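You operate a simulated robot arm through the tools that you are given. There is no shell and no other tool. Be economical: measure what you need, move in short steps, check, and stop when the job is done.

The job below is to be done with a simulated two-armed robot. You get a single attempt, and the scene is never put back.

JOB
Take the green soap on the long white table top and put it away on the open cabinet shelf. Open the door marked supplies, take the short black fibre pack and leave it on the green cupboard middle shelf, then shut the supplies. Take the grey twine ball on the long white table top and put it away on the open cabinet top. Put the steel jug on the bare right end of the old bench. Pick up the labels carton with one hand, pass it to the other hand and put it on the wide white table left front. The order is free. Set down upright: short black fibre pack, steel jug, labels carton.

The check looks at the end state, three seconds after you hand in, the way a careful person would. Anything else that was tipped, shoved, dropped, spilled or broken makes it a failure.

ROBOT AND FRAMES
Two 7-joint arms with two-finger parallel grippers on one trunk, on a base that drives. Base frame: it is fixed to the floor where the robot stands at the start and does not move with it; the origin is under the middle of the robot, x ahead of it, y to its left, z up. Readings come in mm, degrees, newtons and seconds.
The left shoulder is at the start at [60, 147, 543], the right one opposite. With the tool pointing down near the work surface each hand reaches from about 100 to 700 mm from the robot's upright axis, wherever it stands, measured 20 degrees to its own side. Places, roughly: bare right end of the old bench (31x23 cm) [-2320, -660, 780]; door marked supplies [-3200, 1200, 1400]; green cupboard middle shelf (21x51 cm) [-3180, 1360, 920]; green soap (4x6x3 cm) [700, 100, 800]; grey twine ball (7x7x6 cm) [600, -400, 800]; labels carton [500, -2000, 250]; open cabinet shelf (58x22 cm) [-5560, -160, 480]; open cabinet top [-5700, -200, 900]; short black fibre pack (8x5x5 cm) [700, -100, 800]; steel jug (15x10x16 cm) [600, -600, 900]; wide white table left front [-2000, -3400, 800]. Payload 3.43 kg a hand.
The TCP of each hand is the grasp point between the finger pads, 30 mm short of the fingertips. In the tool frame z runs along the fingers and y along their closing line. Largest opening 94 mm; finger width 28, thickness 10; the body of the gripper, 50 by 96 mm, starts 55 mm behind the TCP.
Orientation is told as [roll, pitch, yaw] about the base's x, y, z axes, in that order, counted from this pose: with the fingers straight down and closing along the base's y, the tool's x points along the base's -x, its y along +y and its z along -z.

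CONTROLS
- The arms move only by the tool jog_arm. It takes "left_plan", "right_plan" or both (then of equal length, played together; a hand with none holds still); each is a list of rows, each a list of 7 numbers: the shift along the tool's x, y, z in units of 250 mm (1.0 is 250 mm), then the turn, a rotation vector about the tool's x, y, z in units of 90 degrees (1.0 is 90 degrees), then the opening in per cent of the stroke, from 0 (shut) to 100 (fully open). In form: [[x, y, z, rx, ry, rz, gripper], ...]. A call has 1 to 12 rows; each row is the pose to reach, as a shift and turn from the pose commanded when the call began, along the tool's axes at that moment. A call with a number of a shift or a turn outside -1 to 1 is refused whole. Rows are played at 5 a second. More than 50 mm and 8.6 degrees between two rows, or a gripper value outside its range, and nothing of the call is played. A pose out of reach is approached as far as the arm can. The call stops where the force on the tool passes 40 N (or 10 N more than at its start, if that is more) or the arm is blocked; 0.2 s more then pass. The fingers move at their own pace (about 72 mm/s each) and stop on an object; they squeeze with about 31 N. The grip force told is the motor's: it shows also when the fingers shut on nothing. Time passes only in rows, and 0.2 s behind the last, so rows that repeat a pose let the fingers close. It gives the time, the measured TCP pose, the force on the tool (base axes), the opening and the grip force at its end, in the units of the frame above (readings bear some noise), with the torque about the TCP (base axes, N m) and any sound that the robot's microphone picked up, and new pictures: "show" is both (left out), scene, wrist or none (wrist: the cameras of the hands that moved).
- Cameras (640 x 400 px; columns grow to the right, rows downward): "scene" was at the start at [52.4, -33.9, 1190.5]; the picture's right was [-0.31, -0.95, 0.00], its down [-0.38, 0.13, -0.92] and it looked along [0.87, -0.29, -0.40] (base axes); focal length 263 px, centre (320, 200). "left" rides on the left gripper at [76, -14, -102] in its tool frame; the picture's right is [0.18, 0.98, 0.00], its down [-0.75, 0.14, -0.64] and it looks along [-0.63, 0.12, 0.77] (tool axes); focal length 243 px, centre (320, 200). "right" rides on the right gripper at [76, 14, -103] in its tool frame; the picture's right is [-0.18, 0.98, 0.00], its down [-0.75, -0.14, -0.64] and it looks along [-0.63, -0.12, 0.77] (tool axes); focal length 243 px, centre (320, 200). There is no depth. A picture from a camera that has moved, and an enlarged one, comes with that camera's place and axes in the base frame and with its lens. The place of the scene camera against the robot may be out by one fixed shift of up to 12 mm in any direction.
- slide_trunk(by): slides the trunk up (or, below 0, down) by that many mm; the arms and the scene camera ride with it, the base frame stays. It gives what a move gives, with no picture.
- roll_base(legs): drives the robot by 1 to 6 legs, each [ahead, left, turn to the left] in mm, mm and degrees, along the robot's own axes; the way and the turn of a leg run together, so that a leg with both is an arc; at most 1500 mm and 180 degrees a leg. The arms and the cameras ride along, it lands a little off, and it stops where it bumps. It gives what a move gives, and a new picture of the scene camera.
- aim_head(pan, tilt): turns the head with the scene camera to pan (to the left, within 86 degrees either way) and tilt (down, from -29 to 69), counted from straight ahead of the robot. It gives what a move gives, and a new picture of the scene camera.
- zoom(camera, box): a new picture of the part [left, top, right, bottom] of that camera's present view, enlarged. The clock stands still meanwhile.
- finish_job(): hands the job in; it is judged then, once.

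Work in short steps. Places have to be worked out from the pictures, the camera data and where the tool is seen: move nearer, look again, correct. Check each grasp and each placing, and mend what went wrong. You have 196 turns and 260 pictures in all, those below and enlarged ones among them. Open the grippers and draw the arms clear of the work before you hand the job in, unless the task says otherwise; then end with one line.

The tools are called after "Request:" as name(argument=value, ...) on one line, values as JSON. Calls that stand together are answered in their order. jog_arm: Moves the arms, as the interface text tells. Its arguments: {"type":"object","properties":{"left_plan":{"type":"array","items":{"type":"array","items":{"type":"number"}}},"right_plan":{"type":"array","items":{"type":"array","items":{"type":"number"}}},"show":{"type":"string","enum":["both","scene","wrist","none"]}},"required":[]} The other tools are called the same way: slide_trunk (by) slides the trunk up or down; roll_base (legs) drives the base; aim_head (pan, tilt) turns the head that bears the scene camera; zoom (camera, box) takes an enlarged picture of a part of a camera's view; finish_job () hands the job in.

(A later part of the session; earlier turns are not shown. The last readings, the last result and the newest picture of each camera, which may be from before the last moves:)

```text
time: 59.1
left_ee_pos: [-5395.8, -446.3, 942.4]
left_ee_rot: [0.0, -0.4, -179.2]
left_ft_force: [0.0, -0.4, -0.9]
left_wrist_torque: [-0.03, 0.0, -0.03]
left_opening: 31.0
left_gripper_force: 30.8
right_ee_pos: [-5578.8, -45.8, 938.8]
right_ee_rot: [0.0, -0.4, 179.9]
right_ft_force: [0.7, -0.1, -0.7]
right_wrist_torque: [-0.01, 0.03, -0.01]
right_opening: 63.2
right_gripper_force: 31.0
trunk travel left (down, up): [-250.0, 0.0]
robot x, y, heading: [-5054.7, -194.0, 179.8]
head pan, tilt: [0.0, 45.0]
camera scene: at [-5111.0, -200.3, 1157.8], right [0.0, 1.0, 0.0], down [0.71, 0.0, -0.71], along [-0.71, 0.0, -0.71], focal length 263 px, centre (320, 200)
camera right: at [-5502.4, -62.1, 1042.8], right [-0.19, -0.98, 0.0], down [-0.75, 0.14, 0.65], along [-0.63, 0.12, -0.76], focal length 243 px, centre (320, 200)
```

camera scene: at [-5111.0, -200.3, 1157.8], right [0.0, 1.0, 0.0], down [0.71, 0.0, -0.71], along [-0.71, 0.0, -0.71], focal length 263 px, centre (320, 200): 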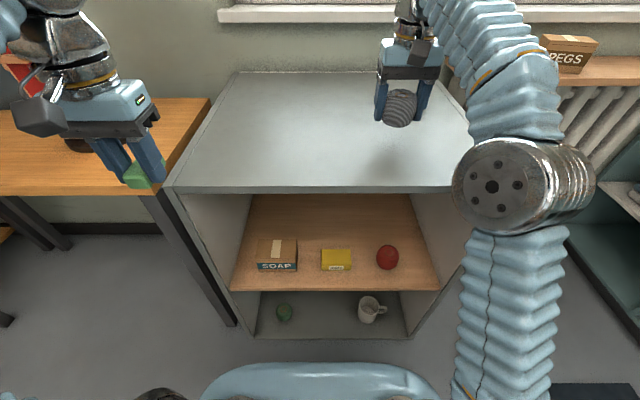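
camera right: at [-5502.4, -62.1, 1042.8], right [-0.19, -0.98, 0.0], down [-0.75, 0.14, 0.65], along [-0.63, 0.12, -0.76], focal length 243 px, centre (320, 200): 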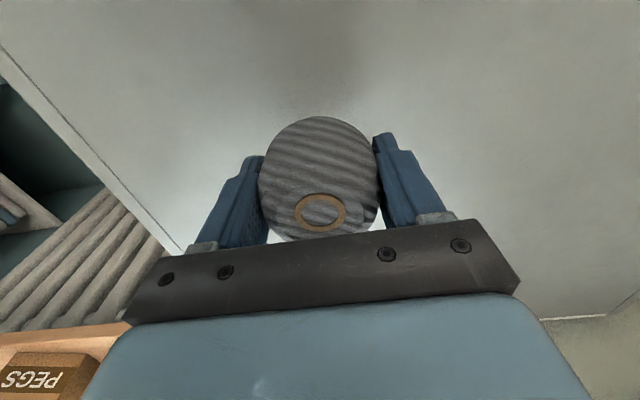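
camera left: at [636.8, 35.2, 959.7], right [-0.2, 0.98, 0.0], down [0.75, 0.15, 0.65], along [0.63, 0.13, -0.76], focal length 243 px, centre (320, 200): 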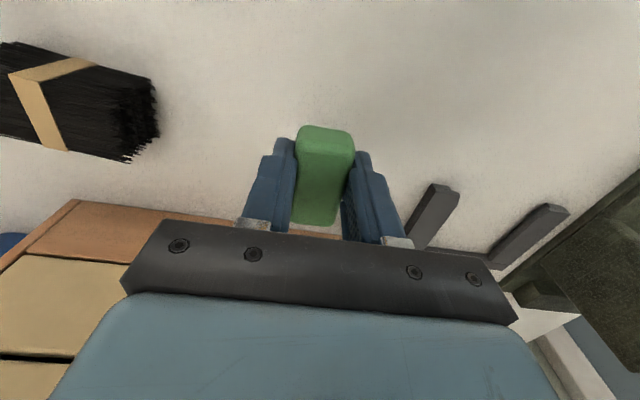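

Ball is over the top at (−5579, −46). I lower 56 mm in steps and read the force.

Request:
jog_arm(right_plan=[[0, 0, 0.1, 0, 0, 0, 20], [0, 0, 0.18, 0, 0, 0, 20], [0, 0, 0.21, 0, 0, 0, 20], [0, 0, 0.225, 0, 0, 0, 20]], show="scene")

```text
time: 59.9
left_ee_pos: [-5394.8, -446.7, 942.7]
left_ee_rot: [0.2, -0.4, -179.2]
left_ft_force: [0.2, -0.2, -0.2]
left_wrist_torque: [-0.02, 0.01, 0.01]
left_opening: 31.1
left_gripper_force: 31.3
right_ee_pos: [-5577.1, -44.8, 895.2]
right_ee_rot: [0.3, -1.2, 179.9]
right_ft_force: [0.1, -0.4, 15.7]
right_wrist_torque: [0.1, -0.34, 0.01]
right_opening: 62.8
right_gripper_force: 31.2
trunk travel left (down, up): [-250.0, 0.0]
robot x, y, heading: [-5054.1, -195.8, 180.1]
head pan, tilt: [0.0, 45.0]
stopped in row 3 (right hand): the force on the tool passed its limit at 50 N (the readings are from after the stop); the commanded pose is now the measured one
camera scene: at [-5110.5, -200.5, 1158.0], right [0.0, 1.0, 0.0], down [0.71, 0.0, -0.71], along [-0.71, 0.0, -0.71], focal length 263 px, centre (320, 200)
```

scene: 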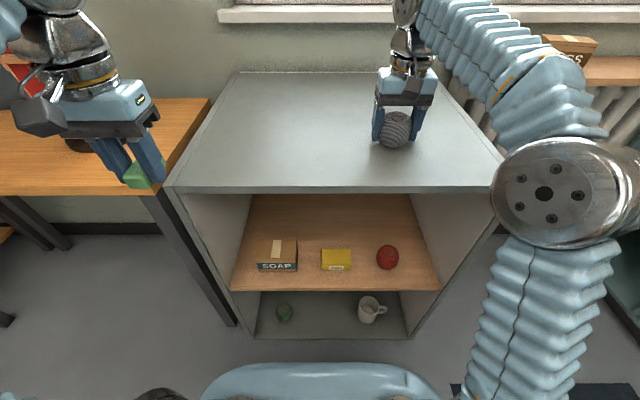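

Contact at TCP z 895 (top ≈ 859). I open and lift away.

Request:
jog_arm(right_plan=[[0, 0, 0, 0, 0, 0, 50], [0, 0, 0, 0, 0, 0, 95], [0, 0, 0, 0, 0, 0, 100], [0, 0, -0.1, 0, 0, 0, 100], [0, 0, -0.25, 0, 0, 0, 100], [0.1, 0, -0.34, 0, 0, 0, 100]])

```text
time: 61.3
left_ee_pos: [-5393.6, -445.6, 942.9]
left_ee_rot: [0.0, -0.4, -179.2]
left_ft_force: [0.5, 0.2, 0.2]
left_wrist_torque: [0.04, 0.0, 0.0]
left_opening: 30.9
left_gripper_force: 31.3
right_ee_pos: [-5542.1, -43.7, 970.8]
right_ee_rot: [0.2, -1.3, 180.0]
right_ft_force: [-0.5, -0.4, 0.5]
right_wrist_torque: [0.03, 0.04, 0.0]
right_opening: 94.1
right_gripper_force: 0.1
right hand out of reach, approached as far as the arm can: row 5, 6
trunk travel left (down, up): [-250.0, 0.0]
robot x, y, heading: [-5053.2, -193.9, 180.2]
head pan, tilt: [0.0, 45.0]
camera scene: at [-5110.1, -200.5, 1158.0], right [0.0, 1.0, 0.0], down [0.71, 0.0, -0.71], along [-0.71, 0.0, -0.71], focal length 263 px, centre (320, 200)
camera right: at [-5464.4, -59.1, 1072.2], right [-0.18, -0.98, 0.01], down [-0.74, 0.14, 0.66], along [-0.65, 0.12, -0.75], focal length 243 px, centre (320, 200)
```

scene: 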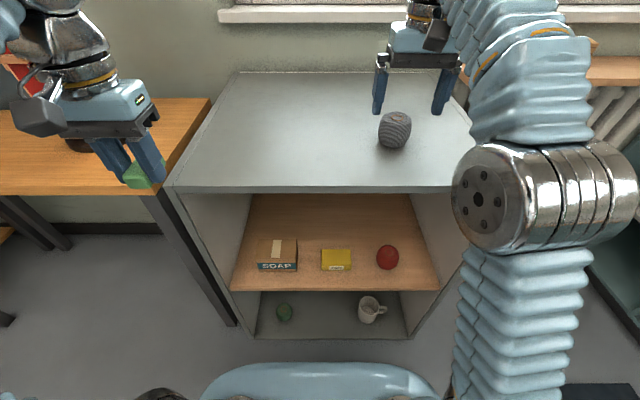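
right: 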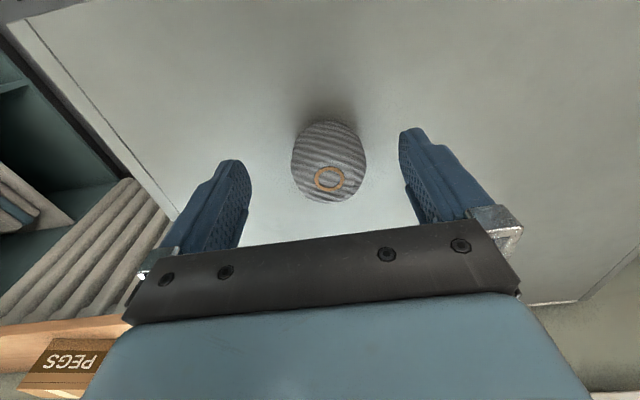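

The ball rests on the top. I retract the right arm and, to get the wrist camera on top for the shelf work, start turning the left hand about its own axis.

Request:
jog_arm(left_plan=[[0, 0, 0, 0, 0, 0.09, 10], [0, 0, 0, 0, 0, 0.18, 10], [0, 0, 0, 0, 0, 0.27, 10], [0, 0, 0, 0, 0, 0.36, 10], [0, 0, 0, 0, 0, 0.45, 10], [0, 0, 0, 0, 0, 0.54, 10], [0, 0, 0, 0, 0, 0.63, 10], [0, 0, 0, 0, 0, 0.72, 10], [0, 0, 0, 0, 0, 0.81, 10], [0, 0, 0, 0, 0, 0.9, 10], [0, 0, 0, 0, 0, 0.99, 10]], right_plan=[[0.15, 0, 0, 0, 0, 0, 100], [0.3, 0, 0, 0, 0, 0, 100], [0.4, -0.1, 0, 0, 0, 0, 100], [0.5, -0.2, 0, 0, 0, 0, 100], [0.6, -0.3, 0, 0, 0, 0, 100], [0.7, -0.4, 0, 0, 0, 0, 100], [0.8, -0.5, 0, 0, 0, 0, 100], [0.8, -0.6, 0, 0, 0, 0, 50], [0.8, -0.7, 0, 0, 0, 0, 30], [0.8, -0.7, 0, 0, 0, 0, 30], [0.8, -0.7, 0, 0, 0, 0, 30]], show="scene")

```text
time: 63.7
left_ee_pos: [-5393.8, -446.3, 942.8]
left_ee_rot: [0.4, 0.2, 91.6]
left_ft_force: [0.1, 0.4, 0.1]
left_wrist_torque: [-0.01, 0.01, -0.02]
left_opening: 30.8
left_gripper_force: 31.4
right_ee_pos: [-5341.7, 132.0, 965.3]
right_ee_rot: [0.2, -1.0, 179.8]
right_ft_force: [-0.2, 0.0, -0.5]
right_wrist_torque: [-0.01, 0.01, 0.01]
right_opening: 28.2
right_gripper_force: 0.1
trunk travel left (down, up): [-250.0, 0.0]
robot x, y, heading: [-5053.4, -194.4, 180.0]
head pan, tilt: [0.0, 45.0]
camera scene: at [-5111.5, -200.2, 1157.8], right [0.0, 1.0, 0.0], down [0.71, 0.0, -0.71], along [-0.71, 0.0, -0.71], focal length 263 px, centre (320, 200)
```

scene: 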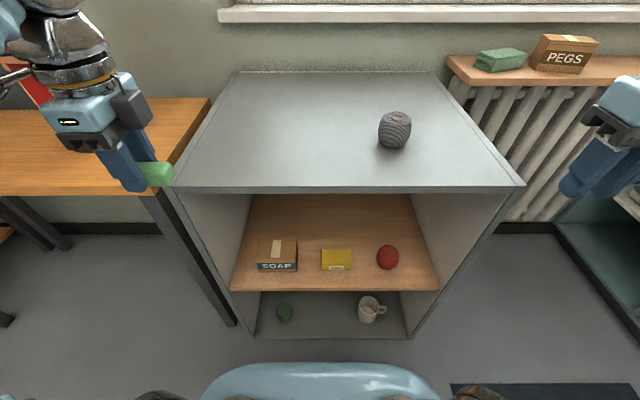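

Turning works; second quarter turn of the left hand.

Request:
jog_arm(left_plan=[[0, 0, 0, 0, 0, 0.09, 10], [0, 0, 0, 0, 0, 0.18, 10], [0, 0, 0, 0, 0, 0.27, 10], [0, 0, 0, 0, 0, 0.36, 10], [0, 0, 0, 0, 0, 0.45, 10], [0, 0, 0, 0, 0, 0.54, 10], [0, 0, 0, 0, 0, 0.63, 10], [0, 0, 0, 0, 0, 0.72, 10], [0, 0, 0, 0, 0, 0.81, 10], [0, 0, 0, 0, 0, 0.9, 10], [0, 0, 0, 0, 0, 0.99, 10]], show="scene")

```text
time: 66.1
left_ee_pos: [-5394.9, -445.6, 942.6]
left_ee_rot: [0.0, 0.3, 2.5]
left_ft_force: [-0.3, -0.3, 0.1]
left_wrist_torque: [-0.02, -0.02, 0.0]
left_opening: 31.0
left_gripper_force: 30.8
right_ee_pos: [-5341.8, 131.8, 966.2]
right_ee_rot: [0.2, -1.0, 179.9]
right_ft_force: [-0.1, 0.6, 0.2]
right_wrist_torque: [-0.01, 0.01, 0.01]
right_opening: 28.3
right_gripper_force: 0.1
trunk travel left (down, up): [-250.0, 0.0]
robot x, y, heading: [-5052.8, -197.7, 180.0]
head pan, tilt: [0.0, 45.0]
camera scene: at [-5111.5, -200.1, 1157.8], right [0.0, 1.0, 0.0], down [0.71, 0.0, -0.71], along [-0.71, 0.0, -0.71], focal length 263 px, centre (320, 200)
```

scene: 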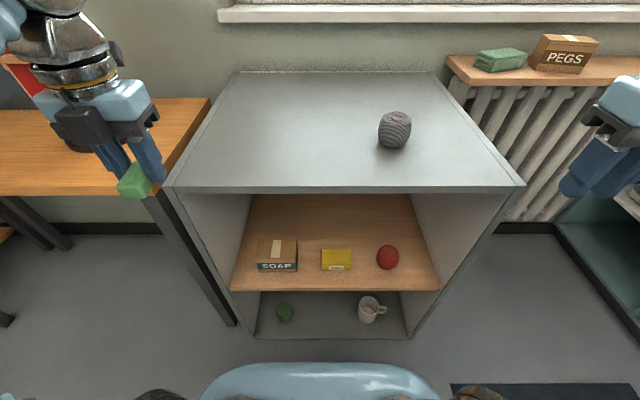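

The left hand is flipped (camera forward). I back off and shift right so the free spot behind/between the yellow box and red ball lies well for the left hand.

Request:
roll_base(legs=[[-170, -255, 0]])

Request:
jog_arm(left_plan=[[0, 0.1, 0.17, 0, 0, 0, 10], [0, 0.2, 0.34, 0, 0.06, 0, 10], [0, 0.3, 0.51, 0, 0.12, 0, 10], [0, 0.4, 0.68, 0, 0.18, 0, 10], [0, 0.47, 0.86, 0, 0.25, 0, 10], [0, 0.47, 1.0, 0, 0.32, 0, 10], [0, 0.47, 1.0, 0, 0.4, 0, 10], [0, 0.47, 1.0, 0, 0.45, 0, 10], [0, 0.47, 1.0, 0, 0.5, 0, 10]])

```text
time: 68.2
left_ee_pos: [-5226.6, -187.8, 942.8]
left_ee_rot: [-0.1, 0.3, 2.7]
left_ft_force: [0.5, -0.4, -0.5]
left_wrist_torque: [0.03, 0.02, 0.01]
left_opening: 30.9
left_gripper_force: 30.7
right_ee_pos: [-5174.4, 387.5, 965.0]
right_ee_rot: [0.2, -1.0, 179.8]
right_ft_force: [-0.3, -0.4, 0.4]
right_wrist_torque: [0.02, 0.03, -0.01]
right_opening: 28.3
right_gripper_force: 0.0
trunk travel left (down, up): [-250.0, 0.0]
robot x, y, heading: [-4887.1, 60.6, 179.9]
head pan, tilt: [0.0, 45.0]
camera scene: at [-4942.7, 57.4, 1157.8], right [0.0, 1.0, 0.0], down [0.71, 0.0, -0.71], along [-0.71, 0.0, -0.71], focal length 263 px, centre (320, 200)
```

scene: 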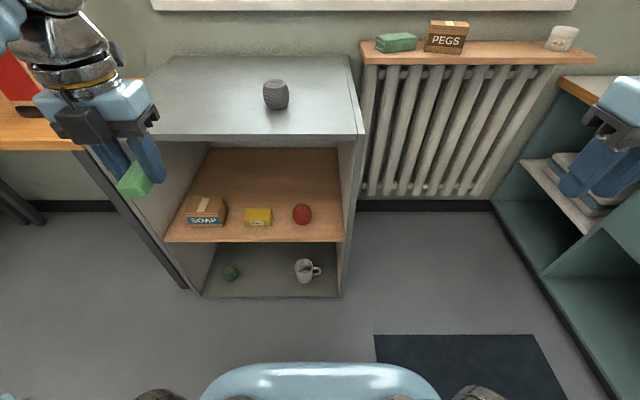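

```text
time: 70.2
left_ee_pos: [-5262.3, -53.7, 722.9]
left_ee_rot: [-0.2, 45.3, 2.6]
left_ft_force: [0.2, 0.4, -1.3]
left_wrist_torque: [-0.01, 0.0, -0.01]
left_opening: 30.9
left_gripper_force: 31.1
left hand out of reach, approached as far as the arm can: row 7, 8, 9
right_ee_pos: [-5172.7, 388.6, 965.5]
right_ee_rot: [0.2, -0.9, 179.8]
right_ft_force: [0.8, 0.6, -0.4]
right_wrist_torque: [0.02, -0.03, 0.03]
right_opening: 28.2
right_gripper_force: 0.0
trunk travel left (down, up): [-250.0, 0.0]
robot x, y, heading: [-4883.4, 62.8, 179.7]
head pan, tilt: [0.0, 45.0]
camera scene: at [-4942.6, 57.5, 1157.8], right [0.0, 1.0, 0.0], down [0.71, 0.0, -0.71], along [-0.71, 0.0, -0.71], focal length 263 px, centre (320, 200)
camera left: at [-5241.6, -67.3, 849.5], right [-0.18, 0.98, 0.13], down [0.98, 0.19, -0.08], along [-0.11, 0.11, -0.99], focal length 243 px, centre (320, 200)
```

scene: 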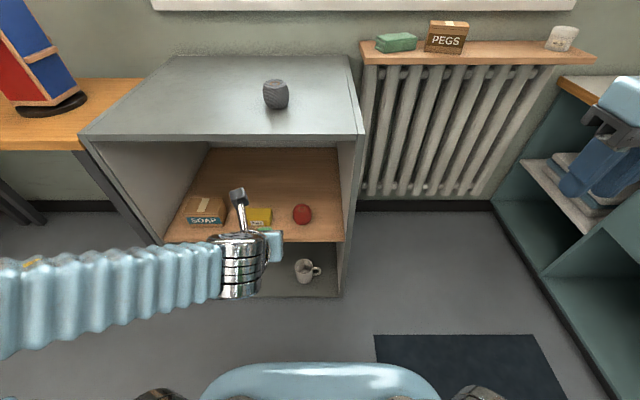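
left: 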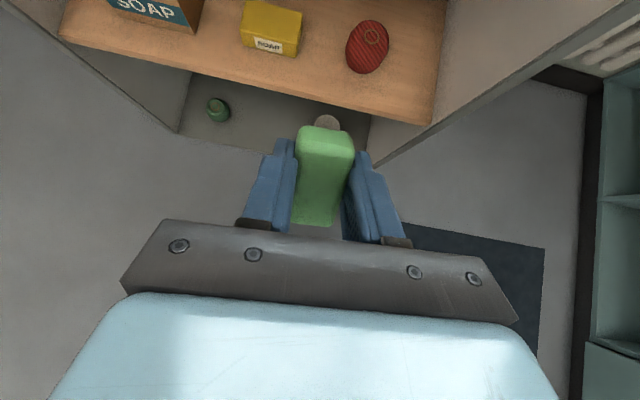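

The wrist camera now views shelf and soap nicely. I lower the trunk 110 mm so the hand gets near shelf height, then check.

Request:
slide_trunk(by=-110)

Request:
jog_arm(left_plan=[[0.1, -0.03, -0.1, 0, 0, 0, 10], [0.2, -0.06, -0.2, 0, 0, 0, 10], [0.3, -0.08, -0.3, 0, 0, 0, 10], [0.4, -0.08, -0.4, 0, 0, 0, 10]])

```text
time: 71.6
left_ee_pos: [-5262.2, -53.7, 613.0]
left_ee_rot: [-0.1, 45.3, 2.7]
left_ft_force: [0.3, 0.1, -0.9]
left_wrist_torque: [0.0, -0.01, -0.02]
left_opening: 30.9
left_gripper_force: 30.8
right_ee_pos: [-5173.8, 389.9, 855.8]
right_ee_rot: [0.2, -1.0, 179.9]
right_ft_force: [-0.3, 0.1, 0.0]
right_wrist_torque: [-0.04, 0.04, -0.02]
right_opening: 27.9
right_gripper_force: 0.0
trunk travel left (down, up): [-140.0, 110.0]
robot x, y, heading: [-4888.7, 60.8, 180.1]
head pan, tilt: [0.0, 45.0]
```

```text
time: 72.6
left_ee_pos: [-5262.7, -73.2, 752.7]
left_ee_rot: [-0.2, 45.1, 2.6]
left_ft_force: [-0.6, 0.5, -0.2]
left_wrist_torque: [-0.01, -0.02, -0.02]
left_opening: 30.9
left_gripper_force: 31.0
right_ee_pos: [-5173.4, 388.3, 855.2]
right_ee_rot: [0.2, -1.0, 179.8]
right_ft_force: [0.2, 0.4, -0.6]
right_wrist_torque: [-0.01, 0.0, -0.01]
right_opening: 28.3
right_gripper_force: 0.1
trunk travel left (down, up): [-140.0, 110.0]
robot x, y, heading: [-4886.2, 62.9, 180.0]
head pan, tilt: [0.0, 45.0]
camera scene: at [-4942.7, 57.5, 1047.8], right [0.0, 1.0, 0.0], down [0.71, 0.0, -0.71], along [-0.71, 0.0, -0.71], focal length 263 px, centre (320, 200)
camera left: at [-5241.8, -86.1, 879.4], right [-0.18, 0.98, 0.13], down [0.98, 0.19, -0.08], along [-0.1, 0.11, -0.99], focal length 243 px, centre (320, 200)
```

scene: 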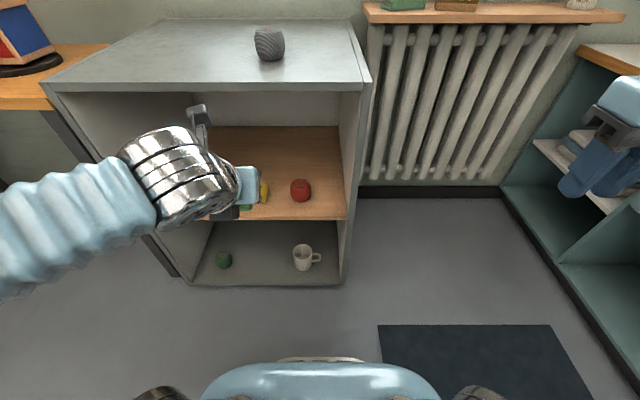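
left: 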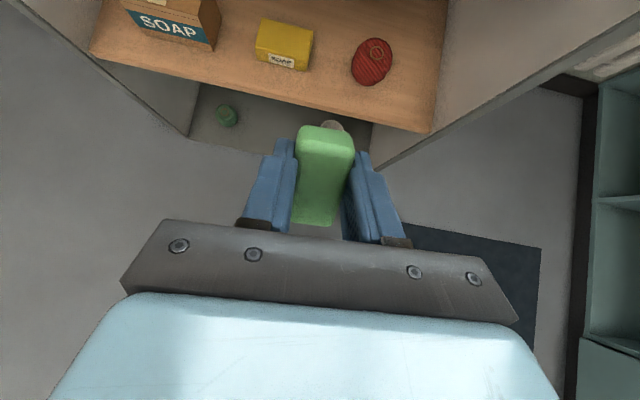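

I used the wrong tool axes (forward is +x +z now); corrected: I move forward 150 and down 130 mm along the combined axes.

Request:
jog_arm(left_plan=[[0.01, 0, 0.16, 0, 0, 0, 10], [0.02, 0, 0.32, 0, 0, 0, 10], [0.03, 0, 0.48, 0, 0, 0, 10], [0.04, 0, 0.64, 0, 0, 0, 10], [0.048, 0, 0.8, 0, 0, 0, 10]])

```text
time: 73.8
left_ee_pos: [-5409.9, -83.2, 622.2]
left_ee_rot: [-0.1, 45.2, 2.7]
left_ft_force: [-0.1, -0.7, -0.7]
left_wrist_torque: [0.03, 0.0, -0.04]
left_opening: 31.0
left_gripper_force: 31.5
right_ee_pos: [-5173.5, 388.2, 855.3]
right_ee_rot: [0.1, -1.0, 179.8]
right_ft_force: [0.2, 0.2, 0.9]
right_wrist_torque: [0.03, 0.03, -0.02]
right_opening: 28.2
right_gripper_force: 0.1
trunk travel left (down, up): [-140.0, 110.0]
robot x, y, heading: [-4884.6, 64.7, 179.6]
head pan, tilt: [0.0, 45.0]
camera scene: at [-4942.3, 57.5, 1047.9], right [0.0, 1.0, 0.0], down [0.71, 0.0, -0.71], along [-0.71, 0.0, -0.71], focal length 263 px, centre (320, 200)
camera left: at [-5389.8, -96.8, 748.3], right [-0.18, 0.98, 0.13], down [0.98, 0.19, -0.08], along [-0.11, 0.11, -0.99], focal length 243 px, centre (320, 200)
```

scene: 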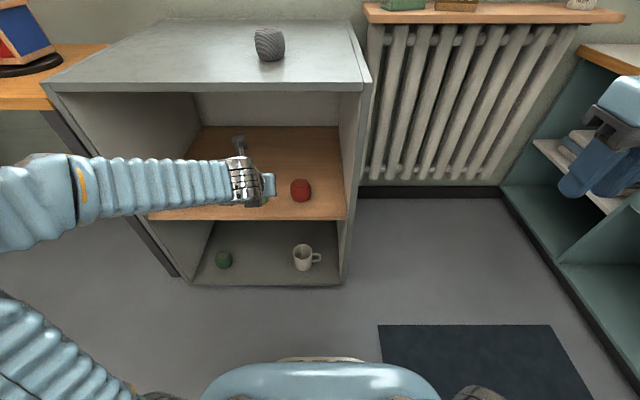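
left: 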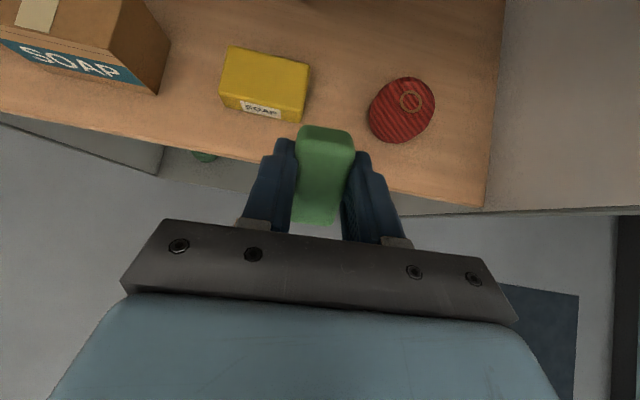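

Forearm bows to the left but will straighten as the arm extends. Gap centre between yellow box and red ball ≈ y −67; I extend 120 mm forward at this height.

Request:
jog_arm(left_plan=[[0.08, 0.02, 0.08, 0, 0, 0, 10], [0.16, 0.04, 0.16, 0, 0, 0, 10], [0.25, 0.06, 0.25, 0, 0, 0, 10], [0.34, 0.085, 0.34, 0, 0, 0, 10]])

```text
time: 74.8
left_ee_pos: [-5529.8, -64.0, 623.9]
left_ee_rot: [-0.1, 45.2, 2.6]
left_ft_force: [0.2, -0.2, -1.0]
left_wrist_torque: [0.01, -0.01, -0.03]
left_opening: 30.8
left_gripper_force: 31.1
right_ee_pos: [-5172.4, 388.0, 856.1]
right_ee_rot: [0.2, -1.0, 179.7]
right_ft_force: [0.5, -0.4, 0.7]
right_wrist_torque: [-0.01, 0.06, 0.0]
right_opening: 28.7
right_gripper_force: 0.0
trunk travel left (down, up): [-140.0, 110.0]
robot x, y, heading: [-4884.8, 62.2, 179.9]
head pan, tilt: [0.0, 45.0]
camera scene: at [-4942.5, 57.5, 1047.8], right [0.0, 1.0, 0.0], down [0.71, 0.0, -0.71], along [-0.71, 0.0, -0.71], focal length 263 px, centre (320, 200)
camera left: at [-5510.4, -77.9, 749.5], right [-0.18, 0.98, 0.13], down [0.98, 0.19, -0.08], along [-0.1, 0.11, -0.99], focal length 243 px, centre (320, 200)
```

scene: 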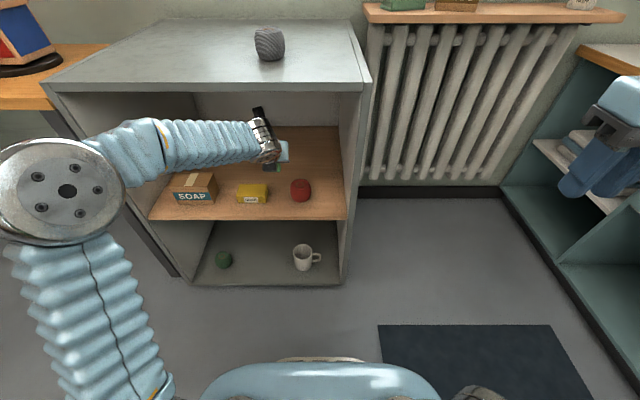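
left: 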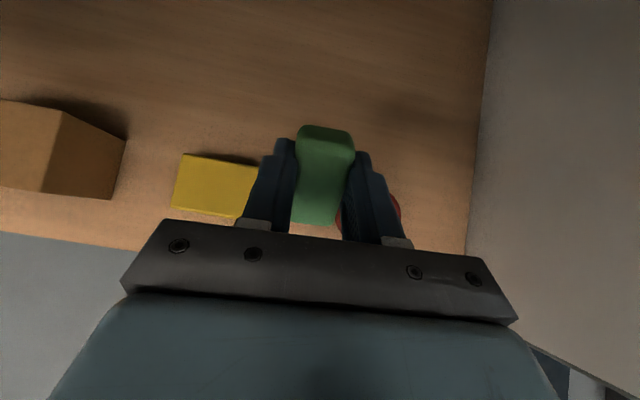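

Clear of the cabinet and items. Next: 76 mm further in, then down ~80 mm behind the yellow box and red ball.

Request:
jog_arm(left_plan=[[0.11, 0.008, 0.11, 0, 0, 0, 10], [0.215, 0.015, 0.215, 0, 0, 0, 10], [0.115, 0.015, 0.315, 0, 0, 0, 10], [0.015, 0.015, 0.415, 0, 0, 0, 10], [-0.015, 0.015, 0.445, 0, 0, 0, 10]])

```text
time: 76.0
left_ee_pos: [-5609.1, -64.7, 541.3]
left_ee_rot: [-0.2, 45.2, 2.6]
left_ft_force: [0.1, 0.3, -0.6]
left_wrist_torque: [0.01, -0.01, -0.02]
left_opening: 30.8
left_gripper_force: 31.2
right_ee_pos: [-5172.6, 389.1, 856.8]
right_ee_rot: [0.2, -1.0, 179.8]
right_ft_force: [0.3, -0.6, -0.8]
right_wrist_torque: [-0.03, 0.0, -0.02]
right_opening: 28.3
right_gripper_force: 0.1
trunk travel left (down, up): [-140.0, 110.0]
robot x, y, heading: [-4888.6, 66.0, 179.8]
head pan, tilt: [0.0, 45.0]
camera scene: at [-4942.7, 57.6, 1047.8], right [0.0, 1.0, 0.0], down [0.71, 0.0, -0.71], along [-0.71, 0.0, -0.71], focal length 263 px, centre (320, 200)
camera left: at [-5589.1, -78.3, 667.3], right [-0.18, 0.98, 0.13], down [0.98, 0.19, -0.08], along [-0.1, 0.11, -0.99], focal length 243 px, centre (320, 200)
```

scene: 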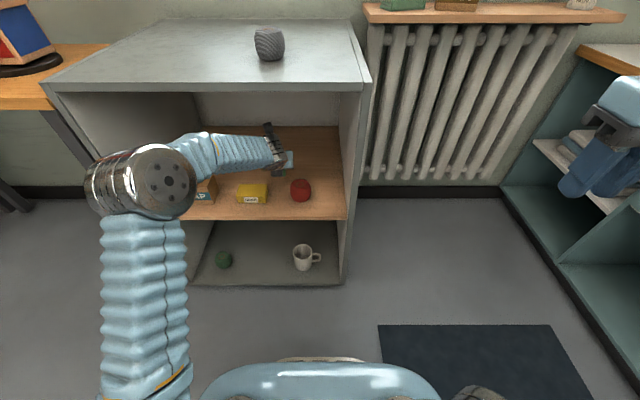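
left: 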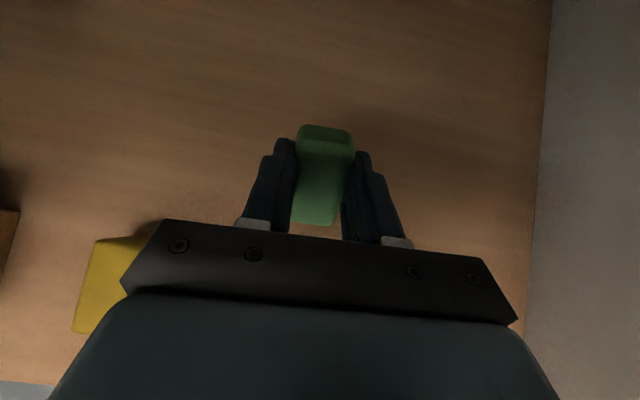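

Soap is behind the other things. I lower slowly until touch.

Request:
jog_arm(left_plan=[[-0.011, 0, 0.011, 0, 0, 0, 10], [-0.022, 0, 0.022, 0, 0, 0, 10], [-0.03, 0, 0.03, 0, 0, 0, 10], [-0.038, 0, 0.038, 0, 0, 0, 10]], show="wrist")

```text
time: 77.0
left_ee_pos: [-5609.7, -63.8, 528.9]
left_ee_rot: [-0.2, 45.2, 2.6]
left_ft_force: [0.8, 0.5, -0.3]
left_wrist_torque: [-0.03, 0.0, 0.0]
left_opening: 31.1
left_gripper_force: 30.5
right_ee_pos: [-5174.1, 388.2, 855.8]
right_ee_rot: [0.2, -1.0, 179.8]
right_ft_force: [-0.3, 0.1, -0.2]
right_wrist_torque: [-0.02, -0.01, -0.01]
right_opening: 28.2
right_gripper_force: 0.0
trunk travel left (down, up): [-140.0, 110.0]
robot x, y, heading: [-4884.7, 64.7, 179.8]
head pan, tilt: [0.0, 45.0]
camera left: at [-5588.7, -78.1, 654.2], right [-0.18, 0.98, 0.13], down [0.98, 0.19, -0.08], along [-0.1, 0.11, -0.99], focal length 243 px, centre (320, 200)
```

left: 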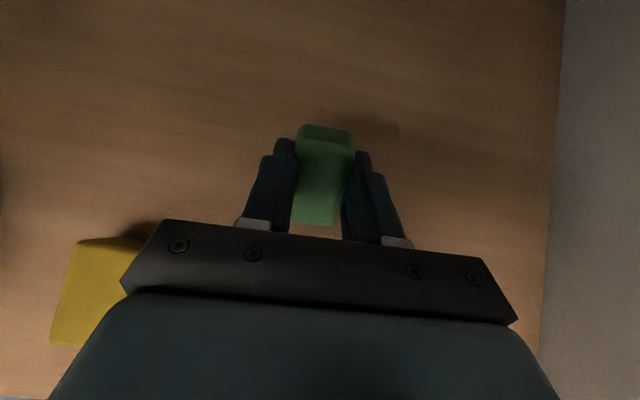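

No contact yet at 529; I go on down in 3 mm steps.

Request:
jog_arm(left_plan=[[-0.009, 0, 0.009, 0, 0, 0, 10], [-0.018, 0, 0.018, 0, 0, 0, 10], [-0.027, 0, 0.027, 0, 0, 0, 10], [-0.036, 0, 0.036, 0, 0, 0, 10], [-0.045, 0, 0.045, 0, 0, 0, 10]], show="wrist")

```text
time: 78.2
left_ee_pos: [-5609.4, -64.1, 518.0]
left_ee_rot: [-0.1, 45.7, 2.7]
left_ft_force: [-2.3, -1.3, 28.8]
left_wrist_torque: [-0.02, -0.01, -0.03]
left_opening: 31.1
left_gripper_force: 30.9
right_ee_pos: [-5170.4, 389.2, 856.8]
right_ee_rot: [0.1, -1.1, 179.8]
right_ft_force: [1.0, -0.4, -0.3]
right_wrist_torque: [0.0, 0.02, 0.01]
right_opening: 28.4
right_gripper_force: 0.0
trunk travel left (down, up): [-140.0, 110.0]
robot x, y, heading: [-4887.2, 63.9, 180.0]
head pan, tilt: [0.0, 45.0]
camera left: at [-5587.7, -78.5, 644.3], right [-0.17, 0.98, 0.13], down [0.98, 0.19, -0.09], along [-0.11, 0.11, -0.99], focal length 243 px, centre (320, 200)
```

left: 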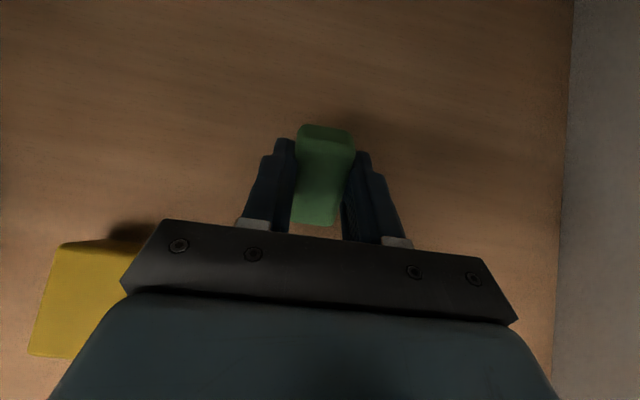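

In contact (29 N). I open to about half, wait, and rise slowly.

Request:
jog_arm(left_plan=[[0, 0, 0, 0, 0, 0, 50], [0, 0, 0, 0, 0, 0, 55], [0, 0, 0, 0, 0, 0, 55], [0.02, 0, -0.02, 0, 0, 0, 55], [0.08, 0, -0.08, 0, 0, 0, 55], [0.16, 0, -0.16, 0, 0, 0, 55], [0.24, 0, -0.24, 0, 0, 0, 55]])

```text
time: 79.8
left_ee_pos: [-5608.1, -63.8, 597.6]
left_ee_rot: [-0.2, 45.1, 2.6]
left_ft_force: [0.1, -0.1, -0.1]
left_wrist_torque: [-0.03, -0.01, 0.01]
left_opening: 52.0
left_gripper_force: 0.1
right_ee_pos: [-5173.2, 388.2, 856.8]
right_ee_rot: [0.2, -1.1, 179.7]
right_ft_force: [-0.3, -0.6, -0.4]
right_wrist_torque: [0.0, -0.01, 0.02]
right_opening: 28.0
right_gripper_force: 0.1
trunk travel left (down, up): [-140.0, 110.0]
robot x, y, heading: [-4885.3, 61.0, 180.0]
head pan, tilt: [0.0, 45.0]
camera scene: at [-4942.8, 57.5, 1047.8], right [0.0, 1.0, 0.0], down [0.71, 0.0, -0.71], along [-0.71, 0.0, -0.71], focal length 263 px, centre (320, 200)
camera left: at [-5587.2, -76.8, 723.7], right [-0.18, 0.98, 0.13], down [0.98, 0.19, -0.08], along [-0.1, 0.11, -0.99], focal length 243 px, centre (320, 200)
```

scene: 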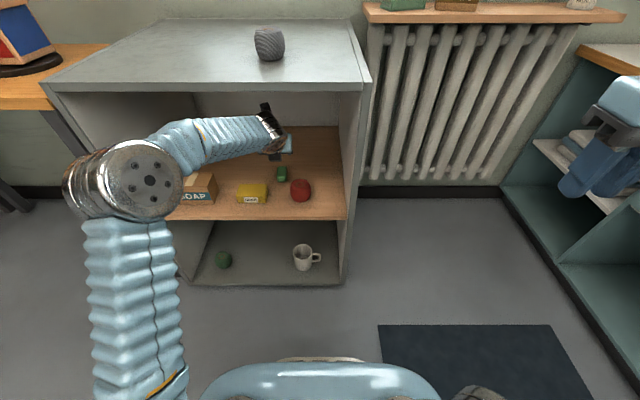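
left: 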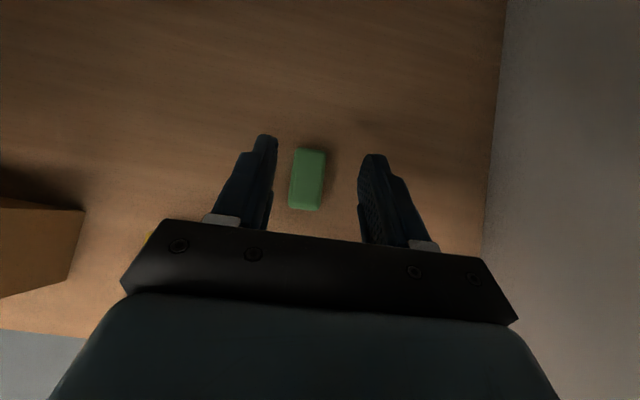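

Soap lies on the shelf. I withdraw the left hand up a bit and straight back out.

Request:
jog_arm(left_plan=[[0.07, 0, -0.07, 0, 0, 0, 55], [-0.06, 0, -0.2, 0, 0, 0, 55], [-0.19, 0, -0.33, 0, 0, 0, 55], [-0.32, 0, -0.46, 0, 0, 0, 55], [-0.45, 0, -0.59, 0, 0, 0, 55], [-0.58, 0, -0.72, 0, 0, 0, 55], [-0.71, 0, -0.85, 0, 0, 0, 55], [-0.83, 0, -0.97, 0, 0, 0, 55]])

```text
time: 81.6
left_ee_pos: [-5292.7, -49.6, 621.5]
left_ee_rot: [-0.1, 45.3, 2.8]
left_ft_force: [0.9, 0.5, 0.8]
left_wrist_torque: [-0.06, 0.0, -0.01]
left_opening: 51.6
left_gripper_force: 0.1
right_ee_pos: [-5173.2, 389.2, 856.4]
right_ee_rot: [0.2, -1.0, 179.9]
right_ft_force: [-0.1, -0.7, -0.1]
right_wrist_torque: [0.0, -0.02, -0.01]
right_opening: 28.1
right_gripper_force: 0.0
trunk travel left (down, up): [-140.0, 110.0]
robot x, y, heading: [-4884.2, 61.8, 180.0]
head pan, tilt: [0.0, 45.0]
camera scene: at [-4942.9, 57.6, 1047.8], right [0.0, 1.0, 0.0], down [0.71, 0.0, -0.71], along [-0.71, 0.0, -0.71], focal length 263 px, centre (320, 200)
camera left: at [-5272.4, -63.6, 747.9], right [-0.18, 0.98, 0.13], down [0.98, 0.19, -0.08], along [-0.1, 0.11, -0.99], focal length 243 px, centre (320, 200)
```

scene: 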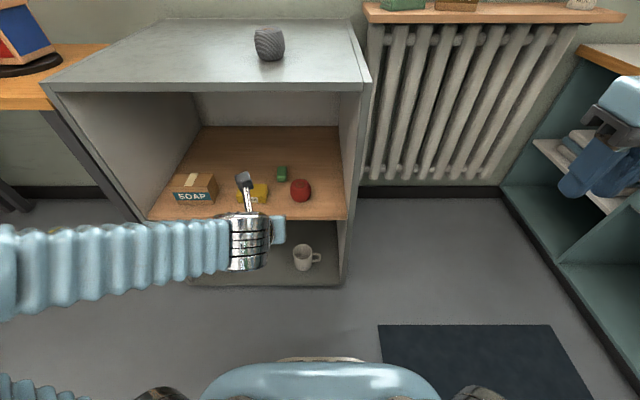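
left: 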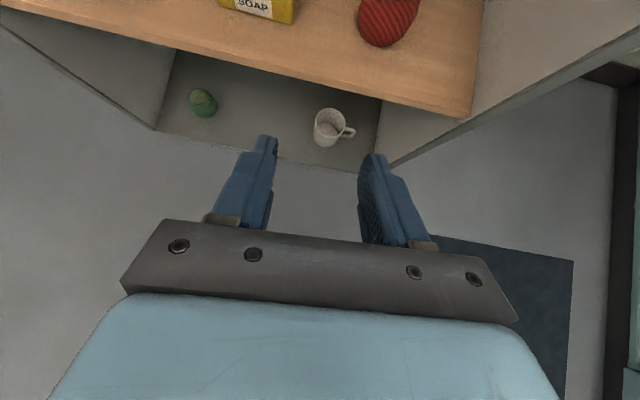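

Both cabinet items are done. I raise the trunk, back away to x ≈ −3400 and turn right to look at the green cupboard.

Request:
slide_trunk(by=110)

Request:
roll_base(legs=[[-1480, 50, 0], [0, 0, -90]])

Request:
aim_head(pan=0, tilt=5)

```text
time: 83.0
left_ee_pos: [-5293.3, -50.2, 731.2]
left_ee_rot: [-0.1, 45.2, 2.6]
left_ft_force: [-0.6, -0.8, 0.2]
left_wrist_torque: [0.02, -0.05, 0.01]
left_opening: 51.8
left_gripper_force: 0.1
right_ee_pos: [-5173.5, 388.8, 965.9]
right_ee_rot: [0.1, -1.0, 179.7]
right_ft_force: [0.5, 0.5, -0.6]
right_wrist_torque: [0.02, 0.0, 0.01]
right_opening: 28.2
right_gripper_force: 0.0
trunk travel left (down, up): [-250.0, 0.0]
robot x, y, heading: [-4886.1, 64.7, 179.8]
head pan, tilt: [0.0, 45.0]
```

```text
time: 94.1
left_ee_pos: [-3545.5, 420.4, 731.2]
left_ee_rot: [-0.1, 45.2, -89.4]
left_ft_force: [-0.4, 0.3, 0.3]
left_wrist_torque: [-0.01, -0.03, 0.03]
left_opening: 51.7
left_gripper_force: 0.1
right_ee_pos: [-3112.0, 284.9, 965.9]
right_ee_rot: [0.1, -0.9, 87.8]
right_ft_force: [0.4, 0.0, -0.4]
right_wrist_torque: [0.01, 0.02, -0.02]
right_opening: 28.3
right_gripper_force: 0.2
trunk travel left (down, up): [-250.0, 0.0]
robot x, y, heading: [-3448.4, 8.1, 87.7]
head pan, tilt: [0.0, 45.0]
camera scene: at [-3451.5, 55.8, 1157.8], right [1.0, -0.04, 0.0], down [-0.03, -0.71, -0.71], along [0.03, 0.71, -0.71], focal length 263 px, centre (320, 200)
```

scene: 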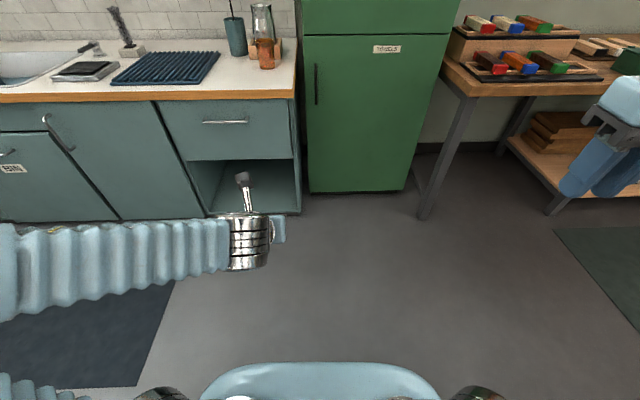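

```text
time: 95.2
left_ee_pos: [-3544.7, 421.3, 731.5]
left_ee_rot: [-0.1, 45.2, -89.5]
left_ft_force: [-0.3, 0.4, 0.1]
left_wrist_torque: [0.0, -0.03, -0.02]
left_opening: 51.7
left_gripper_force: 0.1
right_ee_pos: [-3111.9, 285.1, 966.1]
right_ee_rot: [0.2, -1.1, 87.7]
right_ft_force: [0.2, -0.3, 0.0]
right_wrist_torque: [-0.02, -0.01, 0.0]
right_opening: 28.2
right_gripper_force: 0.1
trunk travel left (down, up): [-250.0, 0.0]
robot x, y, heading: [-3447.9, 7.8, 88.0]
head pan, tilt: [0.0, 5.0]
camera scene: at [-3451.1, 66.3, 1220.8], right [1.0, -0.04, 0.0], down [0.0, -0.09, -1.0], along [0.04, 1.0, -0.09], focal length 263 px, centre (320, 200)
```

scene: 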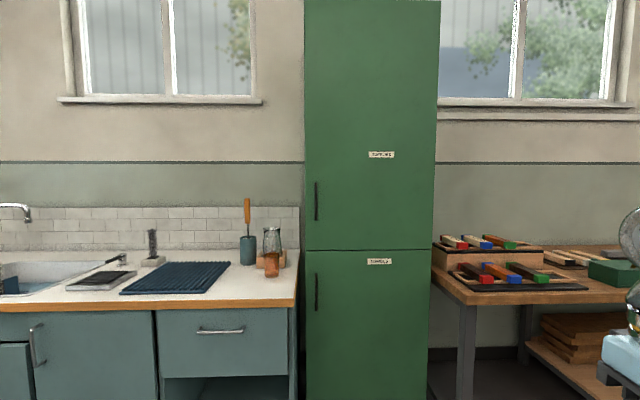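

Request:
zoom(camera="scene", box=[290, 130, 450, 330])

```text
2.00 times, centred on (370, 230) of scene
camera zoom: at [-3451.1, 66.3, 1220.8], right [1.0, -0.04, 0.0], down [0.0, -0.09, -1.0], along [0.04, 1.0, -0.09], focal length 526 px, centre (220, 140)
```

zoom: 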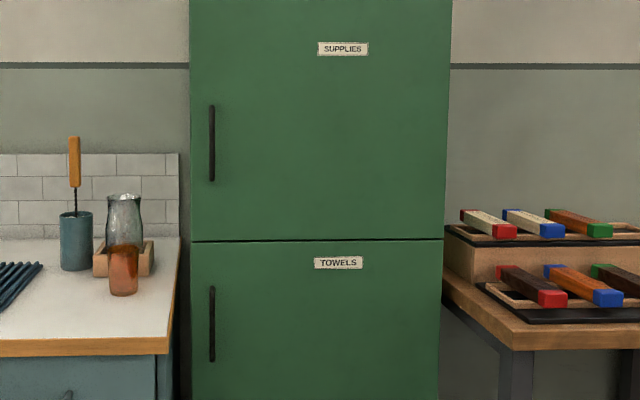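

The upper door is SUPPLIES: handle a vertical bar at x ≈ −3424, z ≈ 1023–1193, front y ≈ 1250, hinge on the right (x ≈ −2886). I'll open it first with free hands; the left hand goes horizontal and up.

Request:
jog_arm(left_plan=[[0.09, 0, -0.09, 0, 0.07, 0, 80], [0.18, 0, -0.18, 0, 0.14, 0, 80], [0.27, 0, -0.27, 0, 0.21, 0, 80], [0.36, 0, -0.36, 0, 0.28, 0, 80], [0.45, 0, -0.45, 0, 0.35, 0, 80], [0.54, 0, -0.54, 0, 0.42, 0, 80], [0.63, 0, -0.63, 0, 0.47, 0, 80], [0.71, 0, -0.71, 0, 0.5, 0, 80]])

```text
time: 97.0
left_ee_pos: [-3544.3, 420.5, 983.3]
left_ee_rot: [-157.6, 89.7, 113.2]
left_ft_force: [0.2, 0.0, 0.0]
left_wrist_torque: [0.04, -0.04, -0.04]
left_opening: 75.2
left_gripper_force: 0.0
right_ee_pos: [-3111.6, 285.4, 966.3]
right_ee_rot: [0.2, -1.0, 87.7]
right_ft_force: [0.1, -0.1, 0.5]
right_wrist_torque: [0.0, 0.02, -0.02]
right_opening: 28.3
right_gripper_force: 0.0
trunk travel left (down, up): [-250.0, 0.0]
robot x, y, heading: [-3448.9, 9.2, 87.7]
head pan, tilt: [0.0, 5.0]
camera scene: at [-3451.1, 66.3, 1220.8], right [1.0, -0.04, 0.0], down [0.0, -0.09, -1.0], along [0.04, 1.0, -0.09], focal length 263 px, centre (320, 200)
camera left: at [-3556.6, 316.4, 1059.9], right [0.98, 0.01, 0.18], down [0.15, -0.64, -0.76], along [0.11, 0.77, -0.63], focal length 243 px, centre (320, 200)
```

scene: 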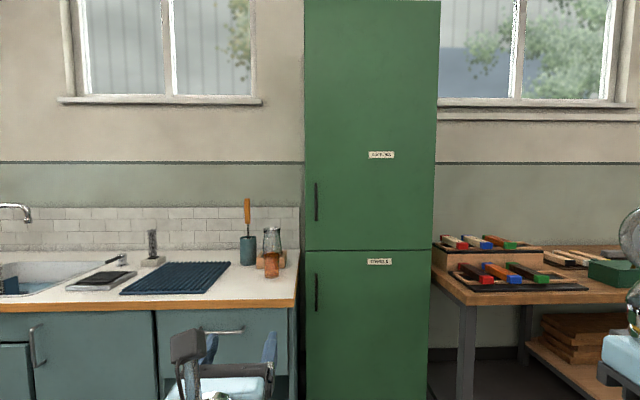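
left: 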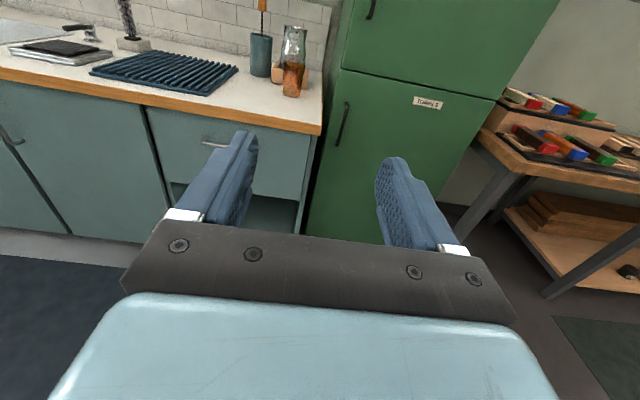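

Hand is horizontal now. Because of the sink counter I must stand right (x ≈ −3190), so I set the hand at 540 ahead, 234 left, z ≈ 1080 here in the open and check the elbow.

Request:
jog_arm(left_plan=[[0.06, -0.09, 0.08, 0, 0, 0, 80], [0.12, -0.18, 0.17, 0, 0, 0, 80], [0.19, -0.27, 0.26, 0, 0, 0, 80], [0.26, -0.36, 0.35, 0, 0, 0, 80], [0.33, -0.45, 0.44, 0, 0, 0, 80], [0.39, -0.54, 0.52, 0, 0, 0, 80]], show="none")

Request:
aim_head(pan=30, tilt=20)

```text
time: 98.3
left_ee_pos: [-3682.1, 548.6, 1080.4]
left_ee_rot: [-142.2, 89.7, 128.4]
left_ft_force: [-0.8, 0.3, 0.7]
left_wrist_torque: [-0.06, 0.0, 0.0]
left_opening: 75.3
left_gripper_force: 0.1
right_ee_pos: [-3111.9, 285.3, 965.5]
right_ee_rot: [0.2, -1.0, 87.8]
right_ft_force: [0.0, -0.5, 0.2]
right_wrist_torque: [0.0, -0.01, 0.0]
right_opening: 28.1
right_gripper_force: 0.0
trunk travel left (down, up): [-250.0, 0.0]
robot x, y, heading: [-3450.2, 6.8, 88.0]
head pan, tilt: [0.0, 5.0]
```

```text
time: 99.3
left_ee_pos: [-3681.8, 548.3, 1081.1]
left_ee_rot: [-151.0, 89.8, 119.8]
left_ft_force: [-0.7, -0.2, -0.3]
left_wrist_torque: [-0.01, 0.04, 0.02]
left_opening: 75.4
left_gripper_force: 0.0
right_ee_pos: [-3111.2, 285.0, 965.4]
right_ee_rot: [0.1, -1.0, 87.7]
right_ft_force: [-0.1, -0.2, 0.5]
right_wrist_torque: [0.0, 0.04, 0.04]
right_opening: 28.1
right_gripper_force: 0.0
trunk travel left (down, up): [-250.0, 0.0]
robot x, y, heading: [-3445.1, 11.2, 88.1]
head pan, tilt: [30.0, 20.0]
camera scene: at [-3498.0, 56.9, 1196.6], right [0.88, 0.47, 0.0], down [0.16, -0.3, -0.94], along [-0.44, 0.83, -0.34], focal length 263 px, centre (320, 200)
```

scene: 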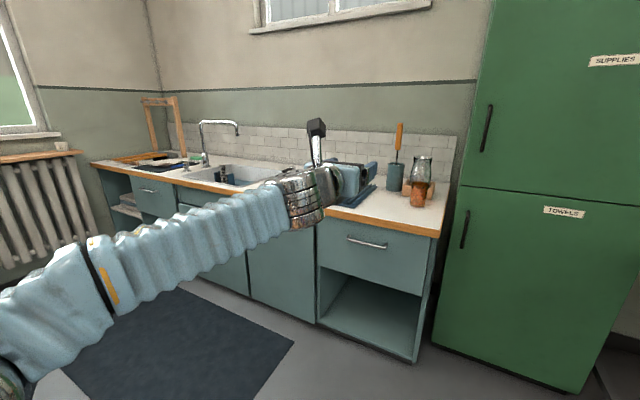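

The elbow bulges left; to keep clear of counter and bench I want a more extended arm (620 ahead, 150 left, z ≈ 1057). Testing that here.

Request:
jog_arm(left_plan=[[-0.03, 0.1, 0.1, 0, 0, 0, 80], [-0.06, 0.2, 0.2, 0, 0, 0, 80], [-0.1, 0.336, 0.32, 0, 0, 0, 80]], show="scene")

```text
time: 100.1
left_ee_pos: [-3598.7, 626.2, 1058.4]
left_ee_rot: [-164.1, 89.7, 106.6]
left_ft_force: [0.2, 0.2, 0.7]
left_wrist_torque: [-0.02, 0.0, -0.04]
left_opening: 75.2
left_gripper_force: 0.0
right_ee_pos: [-3111.5, 284.7, 966.6]
right_ee_rot: [0.2, -1.0, 87.8]
right_ft_force: [-0.9, 0.7, 0.4]
right_wrist_torque: [0.03, -0.01, 0.03]
right_opening: 28.3
right_gripper_force: 0.1
trunk travel left (down, up): [-250.0, 0.0]
robot x, y, heading: [-3450.3, 9.3, 87.9]
head pan, tilt: [30.0, 20.0]
camera scene: at [-3498.3, 56.6, 1196.5], right [0.88, 0.47, 0.0], down [0.16, -0.3, -0.94], along [-0.44, 0.83, -0.34], focal length 263 px, centre (320, 200)
```

scene: 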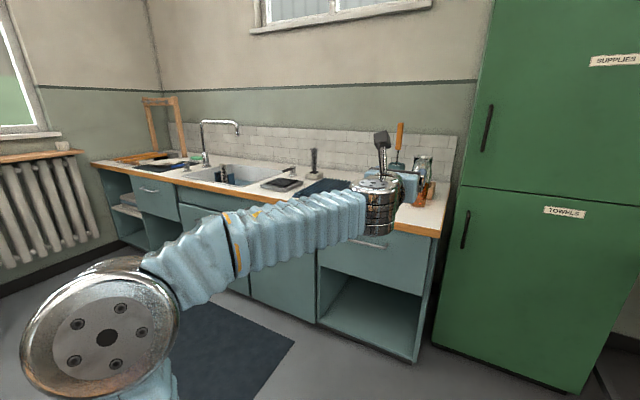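

Reachable with a small elbow bulge. I drive to ≈ (−3168, 540), heading 100°, leaving the hand ~100 mm short of the handle.

Request:
roll_base(legs=[[0, -262, 0], [530, 0, 0], [0, 0, 12]])

Request:
zoom(camera="left", box=[0, 0, 640, 400])

```text
time: 105.4
left_ee_pos: [-3441.0, 1095.6, 1057.5]
left_ee_rot: [-151.2, 89.8, 131.7]
left_ft_force: [0.6, -0.4, -0.7]
left_wrist_torque: [0.0, 0.0, 0.0]
left_opening: 75.3
left_gripper_force: 0.0
right_ee_pos: [-2894.1, 862.7, 966.3]
right_ee_rot: [0.2, -1.1, 99.9]
right_ft_force: [-1.1, -0.4, 0.1]
right_wrist_torque: [0.02, 0.01, -0.05]
right_opening: 28.1
right_gripper_force: 0.0
trunk travel left (down, up): [-250.0, 0.0]
robot x, y, heading: [-3162.2, 524.4, 100.1]
head pan, tilt: [30.0, 20.0]
camera scene: at [-3225.3, 560.4, 1196.5], right [0.77, 0.64, 0.0], down [0.22, -0.26, -0.94], along [-0.6, 0.72, -0.34], focal length 263 px, centre (320, 200)
```

scene: 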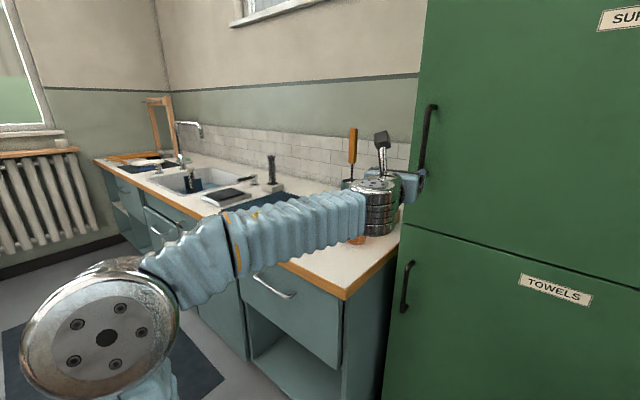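

```text
1.00 times, centred on (320, 200) of left (not enlarged: the box is as wide or as high as the picture)
camera zoom: at [-3431.5, 992.0, 1134.0], right [0.96, 0.22, 0.18], down [0.28, -0.59, -0.76], along [-0.06, 0.78, -0.63], focal length 243 px, centre (320, 200)
```

zoom: 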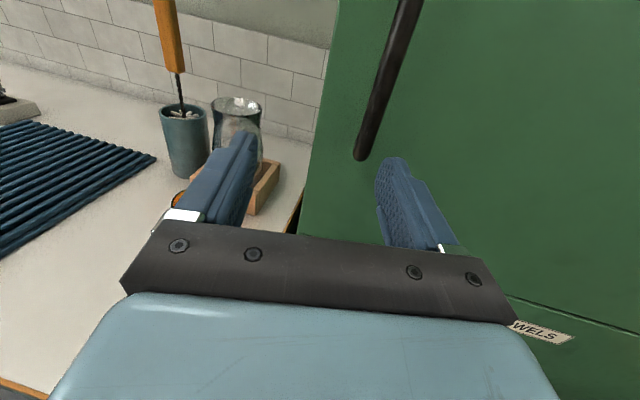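

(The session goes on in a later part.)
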